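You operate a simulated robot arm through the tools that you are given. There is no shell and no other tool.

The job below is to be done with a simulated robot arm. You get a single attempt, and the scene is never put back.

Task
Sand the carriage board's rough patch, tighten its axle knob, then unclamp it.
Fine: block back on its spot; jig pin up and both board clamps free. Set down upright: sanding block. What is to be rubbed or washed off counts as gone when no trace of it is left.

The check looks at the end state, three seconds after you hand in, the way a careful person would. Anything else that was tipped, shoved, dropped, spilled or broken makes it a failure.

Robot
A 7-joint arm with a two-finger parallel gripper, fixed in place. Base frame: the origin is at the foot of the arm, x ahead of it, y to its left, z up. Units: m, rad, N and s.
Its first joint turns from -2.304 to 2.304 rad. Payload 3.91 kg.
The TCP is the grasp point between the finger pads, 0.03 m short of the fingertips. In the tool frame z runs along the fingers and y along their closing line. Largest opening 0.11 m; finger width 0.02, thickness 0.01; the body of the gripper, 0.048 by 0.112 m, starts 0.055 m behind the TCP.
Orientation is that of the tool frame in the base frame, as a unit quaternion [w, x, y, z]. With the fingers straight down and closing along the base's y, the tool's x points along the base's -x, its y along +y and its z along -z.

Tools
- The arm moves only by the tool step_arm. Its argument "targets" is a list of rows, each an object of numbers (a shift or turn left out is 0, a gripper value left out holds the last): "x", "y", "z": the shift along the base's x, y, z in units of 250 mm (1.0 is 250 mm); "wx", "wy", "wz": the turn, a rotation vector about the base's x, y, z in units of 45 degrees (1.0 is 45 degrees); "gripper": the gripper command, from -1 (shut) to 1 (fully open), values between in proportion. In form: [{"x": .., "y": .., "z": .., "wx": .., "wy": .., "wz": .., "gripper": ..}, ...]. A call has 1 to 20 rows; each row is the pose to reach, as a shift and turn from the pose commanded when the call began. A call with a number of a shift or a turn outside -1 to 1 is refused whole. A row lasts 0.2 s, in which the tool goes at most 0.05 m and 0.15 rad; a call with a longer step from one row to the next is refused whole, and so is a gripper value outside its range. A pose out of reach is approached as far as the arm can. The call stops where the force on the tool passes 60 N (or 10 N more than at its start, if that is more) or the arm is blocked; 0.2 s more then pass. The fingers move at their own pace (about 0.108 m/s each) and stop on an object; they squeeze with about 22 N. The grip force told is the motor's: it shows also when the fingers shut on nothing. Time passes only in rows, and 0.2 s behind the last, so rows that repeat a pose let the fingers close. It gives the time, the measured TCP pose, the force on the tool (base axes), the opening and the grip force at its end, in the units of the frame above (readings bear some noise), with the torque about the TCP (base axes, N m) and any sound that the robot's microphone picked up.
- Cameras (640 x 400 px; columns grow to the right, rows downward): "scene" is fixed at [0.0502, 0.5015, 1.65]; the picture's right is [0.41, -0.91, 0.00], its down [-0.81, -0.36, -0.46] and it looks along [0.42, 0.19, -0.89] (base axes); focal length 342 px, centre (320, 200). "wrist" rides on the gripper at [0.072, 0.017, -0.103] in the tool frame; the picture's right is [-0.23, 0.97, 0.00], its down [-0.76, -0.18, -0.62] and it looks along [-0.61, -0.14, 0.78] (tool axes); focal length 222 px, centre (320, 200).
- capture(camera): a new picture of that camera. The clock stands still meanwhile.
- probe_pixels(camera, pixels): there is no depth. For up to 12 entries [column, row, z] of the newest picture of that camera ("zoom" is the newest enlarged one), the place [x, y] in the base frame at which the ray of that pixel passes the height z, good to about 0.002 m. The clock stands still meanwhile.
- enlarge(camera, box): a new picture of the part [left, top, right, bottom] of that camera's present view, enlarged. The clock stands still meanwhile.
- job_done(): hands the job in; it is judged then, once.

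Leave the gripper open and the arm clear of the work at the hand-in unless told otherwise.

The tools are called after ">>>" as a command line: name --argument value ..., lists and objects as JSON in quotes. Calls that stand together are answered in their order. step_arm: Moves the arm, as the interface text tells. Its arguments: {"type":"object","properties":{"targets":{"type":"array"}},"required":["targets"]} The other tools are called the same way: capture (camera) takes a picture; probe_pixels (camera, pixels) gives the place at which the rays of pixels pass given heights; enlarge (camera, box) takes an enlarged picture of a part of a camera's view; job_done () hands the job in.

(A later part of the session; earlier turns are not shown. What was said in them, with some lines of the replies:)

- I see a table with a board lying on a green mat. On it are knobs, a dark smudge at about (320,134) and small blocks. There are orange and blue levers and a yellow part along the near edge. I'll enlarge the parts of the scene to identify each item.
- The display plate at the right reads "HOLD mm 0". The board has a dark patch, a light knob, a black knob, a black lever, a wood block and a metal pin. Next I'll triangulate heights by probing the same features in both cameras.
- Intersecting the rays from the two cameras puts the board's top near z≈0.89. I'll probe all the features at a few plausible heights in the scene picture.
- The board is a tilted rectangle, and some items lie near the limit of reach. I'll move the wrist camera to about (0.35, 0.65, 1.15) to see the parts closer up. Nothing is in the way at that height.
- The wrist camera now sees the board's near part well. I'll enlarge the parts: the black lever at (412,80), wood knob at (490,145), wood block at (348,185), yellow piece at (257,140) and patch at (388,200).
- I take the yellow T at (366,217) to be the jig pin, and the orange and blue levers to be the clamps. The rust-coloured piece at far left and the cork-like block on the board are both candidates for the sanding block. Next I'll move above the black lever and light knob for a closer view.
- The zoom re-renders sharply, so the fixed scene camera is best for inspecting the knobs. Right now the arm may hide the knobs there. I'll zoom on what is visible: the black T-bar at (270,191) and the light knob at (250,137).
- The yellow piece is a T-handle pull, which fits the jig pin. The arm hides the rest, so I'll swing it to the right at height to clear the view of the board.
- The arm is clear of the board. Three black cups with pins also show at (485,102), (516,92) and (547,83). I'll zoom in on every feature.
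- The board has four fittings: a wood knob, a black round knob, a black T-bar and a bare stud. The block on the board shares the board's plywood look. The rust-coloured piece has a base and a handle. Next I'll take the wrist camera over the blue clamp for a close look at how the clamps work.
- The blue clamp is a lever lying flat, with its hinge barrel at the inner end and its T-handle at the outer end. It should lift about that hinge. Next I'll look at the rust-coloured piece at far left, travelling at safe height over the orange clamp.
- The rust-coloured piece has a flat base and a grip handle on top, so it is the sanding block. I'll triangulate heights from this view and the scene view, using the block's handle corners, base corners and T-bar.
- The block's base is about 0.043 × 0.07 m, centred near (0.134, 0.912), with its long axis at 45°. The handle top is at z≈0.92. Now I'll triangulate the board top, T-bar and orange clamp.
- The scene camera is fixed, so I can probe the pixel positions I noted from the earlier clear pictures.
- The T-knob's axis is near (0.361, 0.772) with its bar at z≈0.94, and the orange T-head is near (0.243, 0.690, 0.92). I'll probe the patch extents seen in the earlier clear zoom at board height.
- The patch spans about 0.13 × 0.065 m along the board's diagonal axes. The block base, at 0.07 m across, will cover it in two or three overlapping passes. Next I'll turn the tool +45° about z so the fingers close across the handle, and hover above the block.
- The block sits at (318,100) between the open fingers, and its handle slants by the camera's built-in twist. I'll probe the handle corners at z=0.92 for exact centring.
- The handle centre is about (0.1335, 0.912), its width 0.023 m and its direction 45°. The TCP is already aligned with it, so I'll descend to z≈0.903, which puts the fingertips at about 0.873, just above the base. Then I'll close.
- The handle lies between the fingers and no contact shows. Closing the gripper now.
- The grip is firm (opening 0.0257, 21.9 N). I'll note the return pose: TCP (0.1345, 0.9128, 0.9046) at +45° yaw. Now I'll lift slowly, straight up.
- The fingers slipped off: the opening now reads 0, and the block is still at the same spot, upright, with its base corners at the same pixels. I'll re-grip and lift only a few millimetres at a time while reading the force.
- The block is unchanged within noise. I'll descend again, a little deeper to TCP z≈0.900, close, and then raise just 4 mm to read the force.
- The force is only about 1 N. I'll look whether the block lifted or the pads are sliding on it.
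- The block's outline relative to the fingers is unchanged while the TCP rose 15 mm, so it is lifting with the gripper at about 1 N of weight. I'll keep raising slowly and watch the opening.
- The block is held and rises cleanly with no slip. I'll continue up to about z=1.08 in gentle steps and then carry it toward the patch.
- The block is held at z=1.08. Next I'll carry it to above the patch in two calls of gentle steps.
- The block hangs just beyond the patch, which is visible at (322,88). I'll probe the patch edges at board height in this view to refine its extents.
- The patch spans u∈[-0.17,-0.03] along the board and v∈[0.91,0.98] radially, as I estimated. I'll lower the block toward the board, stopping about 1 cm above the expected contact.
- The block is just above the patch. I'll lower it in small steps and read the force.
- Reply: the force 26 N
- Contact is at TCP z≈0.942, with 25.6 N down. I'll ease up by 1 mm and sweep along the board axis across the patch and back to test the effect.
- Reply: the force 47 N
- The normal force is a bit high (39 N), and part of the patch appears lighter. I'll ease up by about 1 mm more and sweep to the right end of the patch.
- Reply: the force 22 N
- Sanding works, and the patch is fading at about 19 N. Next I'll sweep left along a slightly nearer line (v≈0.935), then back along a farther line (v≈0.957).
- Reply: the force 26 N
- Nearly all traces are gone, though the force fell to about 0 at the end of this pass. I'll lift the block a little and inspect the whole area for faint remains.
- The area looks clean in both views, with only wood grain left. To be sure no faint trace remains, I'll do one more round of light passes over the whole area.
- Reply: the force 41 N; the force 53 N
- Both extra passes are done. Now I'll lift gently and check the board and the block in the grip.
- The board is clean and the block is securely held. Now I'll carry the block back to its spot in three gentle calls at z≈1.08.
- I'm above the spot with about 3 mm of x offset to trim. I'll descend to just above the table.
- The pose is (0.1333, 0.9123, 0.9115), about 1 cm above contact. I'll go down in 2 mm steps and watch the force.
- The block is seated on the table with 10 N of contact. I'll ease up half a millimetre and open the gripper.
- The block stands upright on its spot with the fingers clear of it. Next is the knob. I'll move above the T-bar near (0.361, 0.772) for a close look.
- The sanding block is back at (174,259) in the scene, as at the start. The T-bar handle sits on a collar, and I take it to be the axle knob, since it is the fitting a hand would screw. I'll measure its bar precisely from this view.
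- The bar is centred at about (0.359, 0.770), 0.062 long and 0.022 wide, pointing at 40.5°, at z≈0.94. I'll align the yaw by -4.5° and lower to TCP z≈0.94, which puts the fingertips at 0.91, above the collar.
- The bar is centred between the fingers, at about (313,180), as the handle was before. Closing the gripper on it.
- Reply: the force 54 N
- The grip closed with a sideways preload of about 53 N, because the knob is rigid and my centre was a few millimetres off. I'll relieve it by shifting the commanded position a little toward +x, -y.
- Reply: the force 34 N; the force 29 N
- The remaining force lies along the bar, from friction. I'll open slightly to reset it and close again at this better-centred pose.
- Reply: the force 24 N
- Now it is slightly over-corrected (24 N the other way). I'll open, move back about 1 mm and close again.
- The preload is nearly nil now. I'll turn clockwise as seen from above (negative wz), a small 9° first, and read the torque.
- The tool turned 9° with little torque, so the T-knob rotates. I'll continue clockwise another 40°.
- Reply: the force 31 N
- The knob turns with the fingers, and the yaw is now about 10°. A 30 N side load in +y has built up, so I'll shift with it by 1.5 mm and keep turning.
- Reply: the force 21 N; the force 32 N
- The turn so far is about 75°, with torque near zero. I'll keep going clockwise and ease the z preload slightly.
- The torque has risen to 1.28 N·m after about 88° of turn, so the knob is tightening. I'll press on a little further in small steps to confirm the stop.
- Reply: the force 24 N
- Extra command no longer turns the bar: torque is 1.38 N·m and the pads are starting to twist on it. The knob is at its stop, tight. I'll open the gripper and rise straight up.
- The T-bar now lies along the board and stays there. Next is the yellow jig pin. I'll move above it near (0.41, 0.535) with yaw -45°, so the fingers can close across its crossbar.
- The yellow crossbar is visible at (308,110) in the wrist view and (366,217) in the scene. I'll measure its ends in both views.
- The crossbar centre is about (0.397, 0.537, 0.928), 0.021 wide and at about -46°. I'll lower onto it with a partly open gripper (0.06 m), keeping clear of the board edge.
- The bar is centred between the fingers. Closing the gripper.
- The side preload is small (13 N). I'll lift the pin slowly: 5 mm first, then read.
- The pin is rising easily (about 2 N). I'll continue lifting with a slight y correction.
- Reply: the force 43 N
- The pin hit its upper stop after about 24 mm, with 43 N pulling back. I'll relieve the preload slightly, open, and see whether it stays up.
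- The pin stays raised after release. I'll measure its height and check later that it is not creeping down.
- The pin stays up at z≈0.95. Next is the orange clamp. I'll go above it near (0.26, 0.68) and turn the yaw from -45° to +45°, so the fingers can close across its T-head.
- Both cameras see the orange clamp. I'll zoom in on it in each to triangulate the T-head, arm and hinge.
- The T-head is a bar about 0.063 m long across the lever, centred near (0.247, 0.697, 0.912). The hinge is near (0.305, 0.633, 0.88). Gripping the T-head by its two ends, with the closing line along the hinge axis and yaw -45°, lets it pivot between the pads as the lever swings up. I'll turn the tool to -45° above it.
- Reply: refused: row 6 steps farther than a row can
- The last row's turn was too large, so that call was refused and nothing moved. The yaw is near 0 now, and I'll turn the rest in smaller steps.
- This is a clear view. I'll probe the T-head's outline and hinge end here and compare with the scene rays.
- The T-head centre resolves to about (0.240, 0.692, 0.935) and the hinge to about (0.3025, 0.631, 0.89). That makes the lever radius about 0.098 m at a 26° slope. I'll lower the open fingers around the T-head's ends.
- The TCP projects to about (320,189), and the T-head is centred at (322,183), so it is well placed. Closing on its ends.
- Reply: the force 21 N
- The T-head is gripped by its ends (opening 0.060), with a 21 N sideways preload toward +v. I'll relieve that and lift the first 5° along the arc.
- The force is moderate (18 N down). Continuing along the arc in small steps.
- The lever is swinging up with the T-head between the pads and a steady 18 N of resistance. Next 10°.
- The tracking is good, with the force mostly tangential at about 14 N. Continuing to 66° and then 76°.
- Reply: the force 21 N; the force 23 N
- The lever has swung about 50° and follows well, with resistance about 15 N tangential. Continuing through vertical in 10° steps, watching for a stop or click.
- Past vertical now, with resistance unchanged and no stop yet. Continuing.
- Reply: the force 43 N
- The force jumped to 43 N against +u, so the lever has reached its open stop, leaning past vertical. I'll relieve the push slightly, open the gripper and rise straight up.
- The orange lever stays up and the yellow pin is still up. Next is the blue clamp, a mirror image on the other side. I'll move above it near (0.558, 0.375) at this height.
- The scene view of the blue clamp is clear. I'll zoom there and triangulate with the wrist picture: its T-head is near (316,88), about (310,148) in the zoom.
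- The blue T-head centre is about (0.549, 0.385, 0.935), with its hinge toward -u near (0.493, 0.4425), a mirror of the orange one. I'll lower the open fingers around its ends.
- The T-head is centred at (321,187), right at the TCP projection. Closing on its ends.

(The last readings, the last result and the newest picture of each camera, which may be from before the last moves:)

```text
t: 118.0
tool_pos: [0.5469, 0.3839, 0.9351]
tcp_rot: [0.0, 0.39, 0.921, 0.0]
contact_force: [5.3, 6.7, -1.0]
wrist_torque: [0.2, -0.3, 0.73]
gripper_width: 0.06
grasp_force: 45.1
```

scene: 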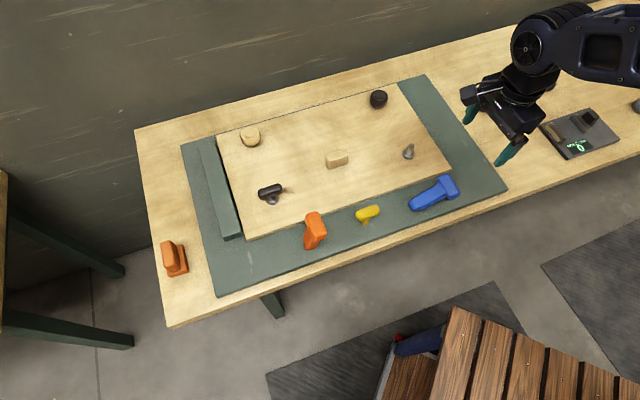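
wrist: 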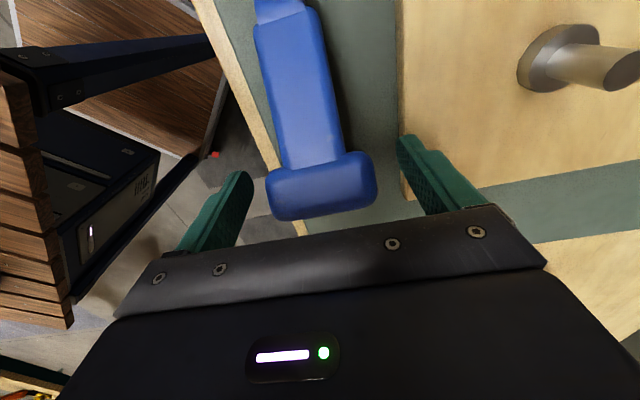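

Gripped with little preload. I'll start the mirrored arc: up and toward -u, the first 10°.

>>> step_arm --targets '[{"x": -0.0055, "y": 0.0055, "z": 0.015}, {"x": -0.0116, "y": 0.0116, "z": 0.03}, {"x": -0.018, "y": 0.018, "z": 0.0445}, {"x": -0.0249, "y": 0.0249, "z": 0.0584}]'

>>> step_arm --targets '[{"x": -0.0075, "y": 0.0075, "z": 0.0134}, {"x": -0.015, "y": 0.015, "z": 0.0268}, {"x": -0.0233, "y": 0.0233, "z": 0.0392}, {"x": -0.0317, "y": 0.0317, "z": 0.0516}]'

```text
t: 119.0
tool_pos: [0.5425, 0.3898, 0.9508]
tcp_rot: [-0.001, 0.39, 0.921, -0.001]
contact_force: [8.9, 11.4, -21.3]
wrist_torque: [-0.64, -1.05, 0.89]
gripper_width: 0.0601
grasp_force: 44.6
```

```text
t: 120.0
tool_pos: [0.534, 0.3992, 0.9638]
tcp_rot: [0.0, 0.39, 0.921, 0.0]
contact_force: [8.8, -1.8, -15.3]
wrist_torque: [-0.64, -1.21, 0.75]
gripper_width: 0.0601
grasp_force: 45.3
```

The blue lever is following with about the same resistance. Continuing to 56°, 66° and 76°.

>>> step_arm --targets '[{"x": -0.009, "y": 0.009, "z": 0.0114}, {"x": -0.0181, "y": 0.0181, "z": 0.0228}, {"x": -0.0278, "y": 0.0278, "z": 0.0328}, {"x": -0.0376, "y": 0.0376, "z": 0.0428}]'

>>> step_arm --targets '[{"x": -0.0104, "y": 0.0104, "z": 0.009}, {"x": -0.0206, "y": 0.0206, "z": 0.018}, {"x": -0.0314, "y": 0.0314, "z": 0.0258}, {"x": -0.0421, "y": 0.0421, "z": 0.0332}]'

>>> step_arm --targets '[{"x": -0.0113, "y": 0.0113, "z": 0.0054}, {"x": -0.0226, "y": 0.0226, "z": 0.0108}, {"x": -0.0342, "y": 0.0342, "z": 0.015}, {"x": -0.0458, "y": 0.0458, "z": 0.019}]'

>>> capture --camera "wrist"

```text
t: 121.0
tool_pos: [0.5257, 0.4074, 0.9744]
tcp_rot: [0.0, 0.39, 0.921, 0.0]
contact_force: [15.8, 1.6, -12.5]
wrist_torque: [-0.77, -1.16, 0.68]
gripper_width: 0.06
grasp_force: 45.3
```

```text
t: 122.0
tool_pos: [0.5152, 0.4178, 0.9836]
tcp_rot: [0.001, 0.39, 0.921, 0.001]
contact_force: [21.9, 6.8, -14.2]
wrist_torque: [-0.78, -1.16, 0.65]
gripper_width: 0.0599
grasp_force: 44.8
```

```text
t: 123.0
tool_pos: [0.5027, 0.4289, 0.987]
tcp_rot: [0.0, 0.39, 0.921, 0.001]
contact_force: [25.0, 4.7, -1.9]
wrist_torque: [-0.77, -1.33, 0.6]
gripper_width: 0.0599
grasp_force: 44.9
```

```text
taken
```

wrist: 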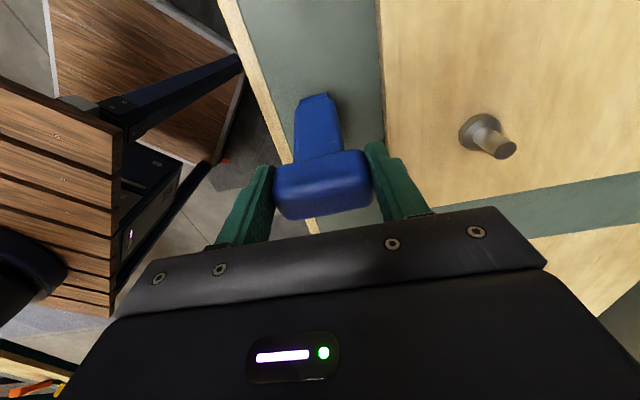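

The lever is near vertical. I'll continue past vertical with a tiny v correction.

>>> step_arm --targets '[{"x": -0.01, "y": 0.014, "z": 0.001}, {"x": -0.022, "y": 0.026, "z": 0.002}, {"x": -0.034, "y": 0.038, "z": 0.004}, {"x": -0.0458, "y": 0.0498, "z": 0.006}]'

>>> step_arm --targets '[{"x": -0.012, "y": 0.012, "z": 0.0}, {"x": -0.024, "y": 0.024, "z": -0.001}, {"x": -0.036, "y": 0.036, "z": -0.003}, {"x": -0.048, "y": 0.048, "z": -0.005}]'

>>> step_arm --targets '[{"x": -0.012, "y": 0.012, "z": -0.002}, {"x": -0.024, "y": 0.024, "z": -0.005}, {"x": -0.034, "y": 0.034, "z": -0.009}]'

```text
t: 124.0
tool_pos: [0.492, 0.4418, 0.9892]
tcp_rot: [0.0, 0.39, 0.921, 0.0]
contact_force: [19.1, 0.8, -11.2]
wrist_torque: [-0.65, -1.3, 0.38]
gripper_width: 0.0598
grasp_force: 44.7
```

```text
t: 125.0
tool_pos: [0.4796, 0.4542, 0.9874]
tcp_rot: [0.0, 0.39, 0.921, 0.0]
contact_force: [14.4, -2.4, -2.4]
wrist_torque: [-0.86, -1.18, 0.45]
gripper_width: 0.0599
grasp_force: 45.0
```

```text
t: 125.8
tool_pos: [0.4726, 0.4602, 0.9871]
tcp_rot: [0.0, 0.39, 0.921, 0.0]
contact_force: [33.9, -27.0, 3.8]
wrist_torque: [-0.39, -0.38, 0.18]
gripper_width: 0.0602
grasp_force: 45.5
```

The blue lever hit its open stop too, at 43 N. I'll relieve, open and rise.

>>> step_arm --targets '[{"x": 0.005, "y": -0.005}, {"x": 0.005, "y": -0.005, "gripper": 0.4}, {"x": 0.005, "y": -0.005, "gripper": 0.8}, {"x": 0.005, "y": -0.005, "gripper": 0.8}]'

>>> step_arm --targets '[{"z": 0.06}, {"z": 0.18}, {"z": 0.32}, {"z": 0.46}, {"z": 0.6}, {"z": 0.74}]'

>>> capture --camera "wrist"

>>> capture --camera "scene"

```text
t: 126.8
tool_pos: [0.4722, 0.4611, 0.9867]
tcp_rot: [0.0, 0.39, 0.921, 0.0]
contact_force: [0.2, 0.6, -0.1]
wrist_torque: [-0.02, -0.05, -0.02]
gripper_width: 0.099
grasp_force: 0.0
```

```text
t: 128.2
tool_pos: [0.4727, 0.4622, 1.1685]
tcp_rot: [0.0, 0.39, 0.921, 0.0]
contact_force: [0.3, 0.4, 0.0]
wrist_torque: [-0.01, 0.01, 0.0]
gripper_width: 0.099
grasp_force: 0.0
```

```text
taken
```

wrist: 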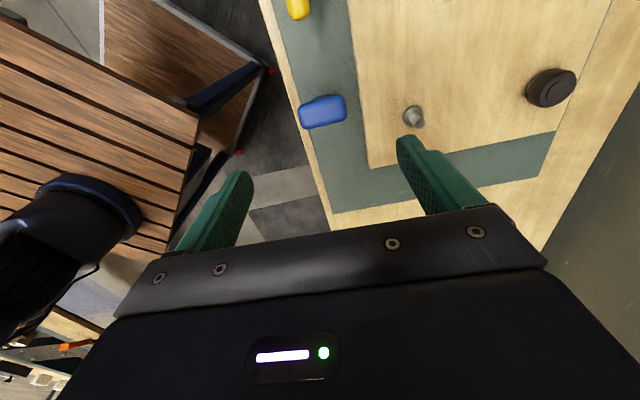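

```text
taken
```

scene: 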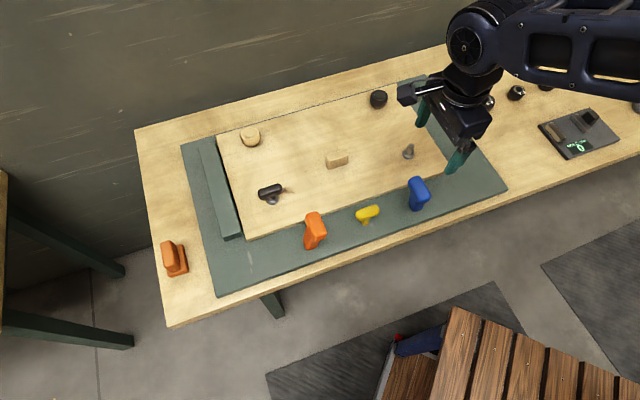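

Both levers stand up and the pin is up. I'll move the arm clear to the right, open fully and inspect everything in the scene view.

>>> step_arm --targets '[{"x": 0.04, "y": -0.14, "z": 0.04, "gripper": 1}, {"x": 0.1, "y": -0.28, "z": 0.08}, {"x": 0.16, "y": -0.43, "z": 0.12}, {"x": 0.22, "y": -0.58, "z": 0.14}, {"x": 0.28, "y": -0.73, "z": 0.16}, {"x": 0.34, "y": -0.88, "z": 0.16}, {"x": 0.38, "y": -0.98, "z": 0.16}]'

>>> step_arm --targets '[{"x": 0.05, "y": -0.15, "wz": 0.15}, {"x": 0.1, "y": -0.3, "wz": 0.3}, {"x": 0.14, "y": -0.45, "wz": 0.45}, {"x": 0.16, "y": -0.6, "wz": 0.6}, {"x": 0.16, "y": -0.75, "wz": 0.75}, {"x": 0.16, "y": -0.75, "wz": 0.75}]'

>>> capture --camera "scene"

>>> enlarge --camera "scene" --box '[290, 160, 450, 260]'

>>> enlarge --camera "scene" --box '[285, 110, 365, 160]'

>>> enlarge --camera "scene" --box '[150, 225, 210, 285]'

>>> enlarge --camera "scene" --box '[210, 110, 310, 250]'

```text
t: 129.8
tool_pos: [0.5674, 0.2156, 1.2109]
tcp_rot: [0.0, 0.389, 0.921, 0.0]
contact_force: [-0.4, -0.5, 0.1]
wrist_torque: [-0.04, -0.02, 0.02]
gripper_width: 0.11
grasp_force: 0.0
```

```text
t: 131.2
tool_pos: [0.6081, 0.0289, 1.2108]
tcp_rot: [0.0, 0.104, 0.995, 0.001]
contact_force: [-0.5, 0.1, 0.2]
wrist_torque: [0.02, 0.01, -0.02]
gripper_width: 0.11
grasp_force: 0.0
```

```text
taken
```

scene: 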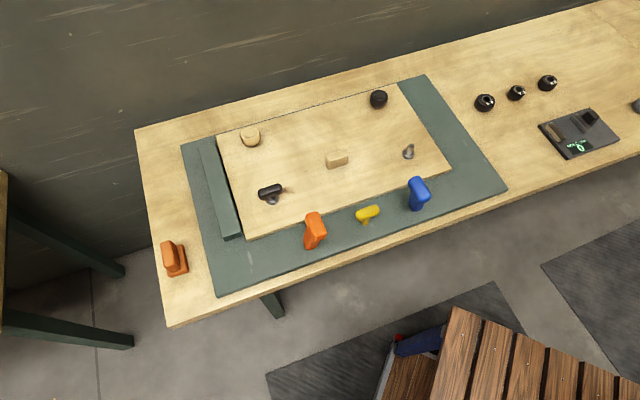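

```text
4.00 times, centred on (370, 210) of scene
```

zoom: 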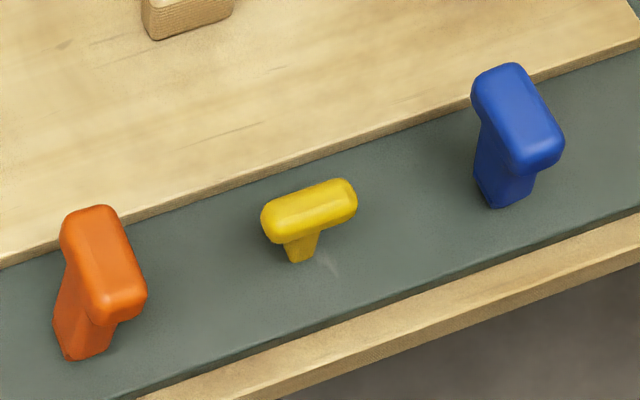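

```text
8.00 times, centred on (325, 135) of scene
```

zoom: 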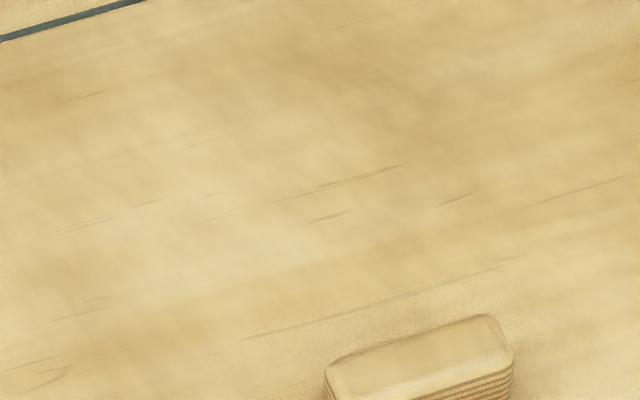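

```text
6.67 times, centred on (180, 255) of scene
```

zoom: 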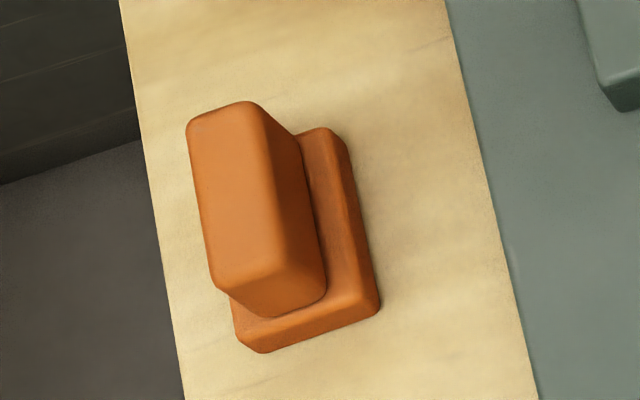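

```text
2.86 times, centred on (260, 180) of scene
```

zoom: 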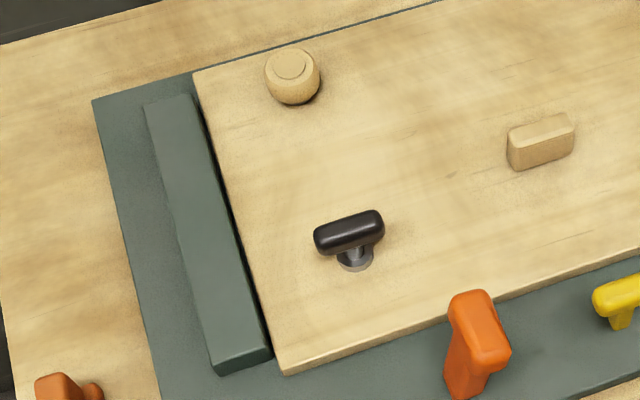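

Everything looks right: the block is at its original pixels, the patch is clean, and both levers and the pin are up. I'll double-check the T-knob's angle and that the pin has not crept down.

>>> enlarge --camera "scene" --box '[245, 170, 295, 210]'

>>> probe_pixels --camera "zoom" --pixels '[[190, 215, 0.94], [435, 165, 0.94], [185, 195, 0.94], [410, 130, 0.94]]'

>>> enlarge --camera "scene" --box '[340, 200, 390, 235]'

>>> enlarge --camera "scene" --box '[355, 80, 405, 115]'

```text
10.00 times, centred on (270, 190) of scene
```

zoom: 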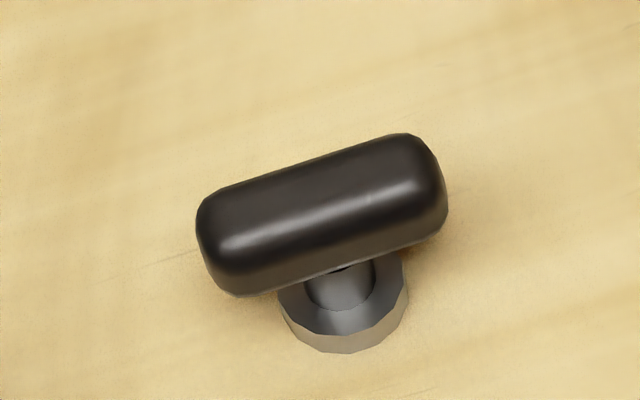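

```text
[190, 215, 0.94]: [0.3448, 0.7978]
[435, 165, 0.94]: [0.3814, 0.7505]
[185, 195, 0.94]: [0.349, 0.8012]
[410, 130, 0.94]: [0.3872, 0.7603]
```

```text
11.43 times, centred on (365, 218) of scene
```

zoom: 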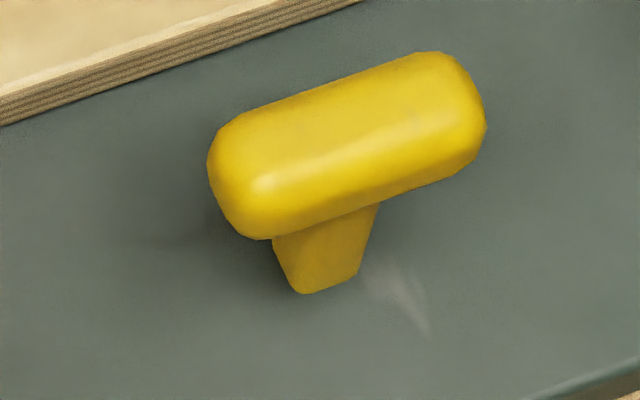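

```text
11.43 times, centred on (380, 98) of scene
```

zoom: 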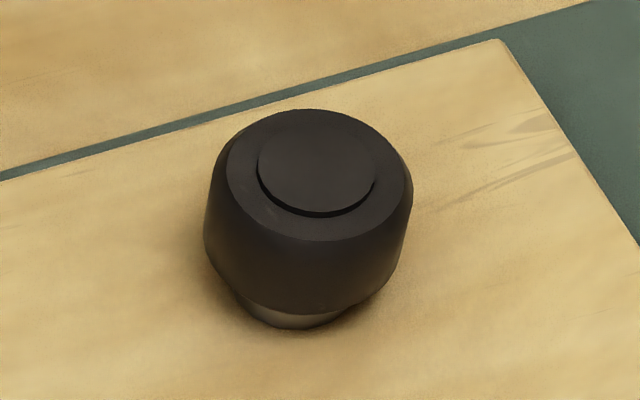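

>>> enlarge --camera "scene" --box '[245, 170, 295, 210]'

>>> probe_pixels --camera "zoom" --pixels '[[225, 188, 0.945], [385, 138, 0.945], [240, 245, 0.95], [420, 192, 0.95], [196, 230, 0.94], [447, 190, 0.94]]'

```text
10.00 times, centred on (270, 190) of scene
```

zoom: 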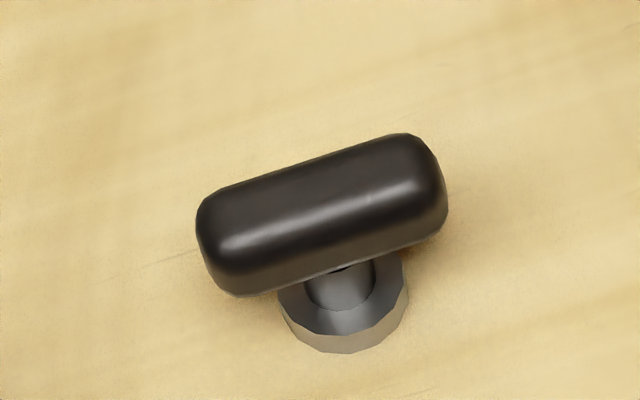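

```text
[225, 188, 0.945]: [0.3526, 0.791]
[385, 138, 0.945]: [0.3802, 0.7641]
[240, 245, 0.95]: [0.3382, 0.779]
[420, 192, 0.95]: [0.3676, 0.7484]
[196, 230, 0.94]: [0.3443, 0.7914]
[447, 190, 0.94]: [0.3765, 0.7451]
```

The T-knob now lies parallel to the board's long edge (about -45°), resting at its stop. The pin and both levers have not moved since release. The patch is clean, the block is upright on its spot, the gripper is open and the arm is clear. I'm handing in the job.

>>> job_done

```text
The job is handed in.
```

I finished all three steps and handed the job in. I haven't seen the check's result.

- **Sanding:** No trace of the rough patch shows in the enlarged views. The sanding block is back on its original spot, upright.
- **Axle knob:** I turned the black T-shaped knob clockwise about 86° until it hit a firm stop, so it now lies parallel to the board's long edge. Nothing on the board is labelled. I chose this knob because it has a bar to grip, and it then turned freely up to that stop. I did not touch the two round knobs.
- **Unclamping:** The yellow jig pin is pulled up to its upper stop. The orange and blue clamp levers are both swung up to their open stops. All three stayed in place after I let go.

On the first lift the fingers slipped off the block, but it stayed upright on its spot, and the second grip held. The board also seems to have shifted about 1 mm during the sanding, while it was still clamped.

At hand-in the gripper was open and the arm was clear of the work, off to the right.
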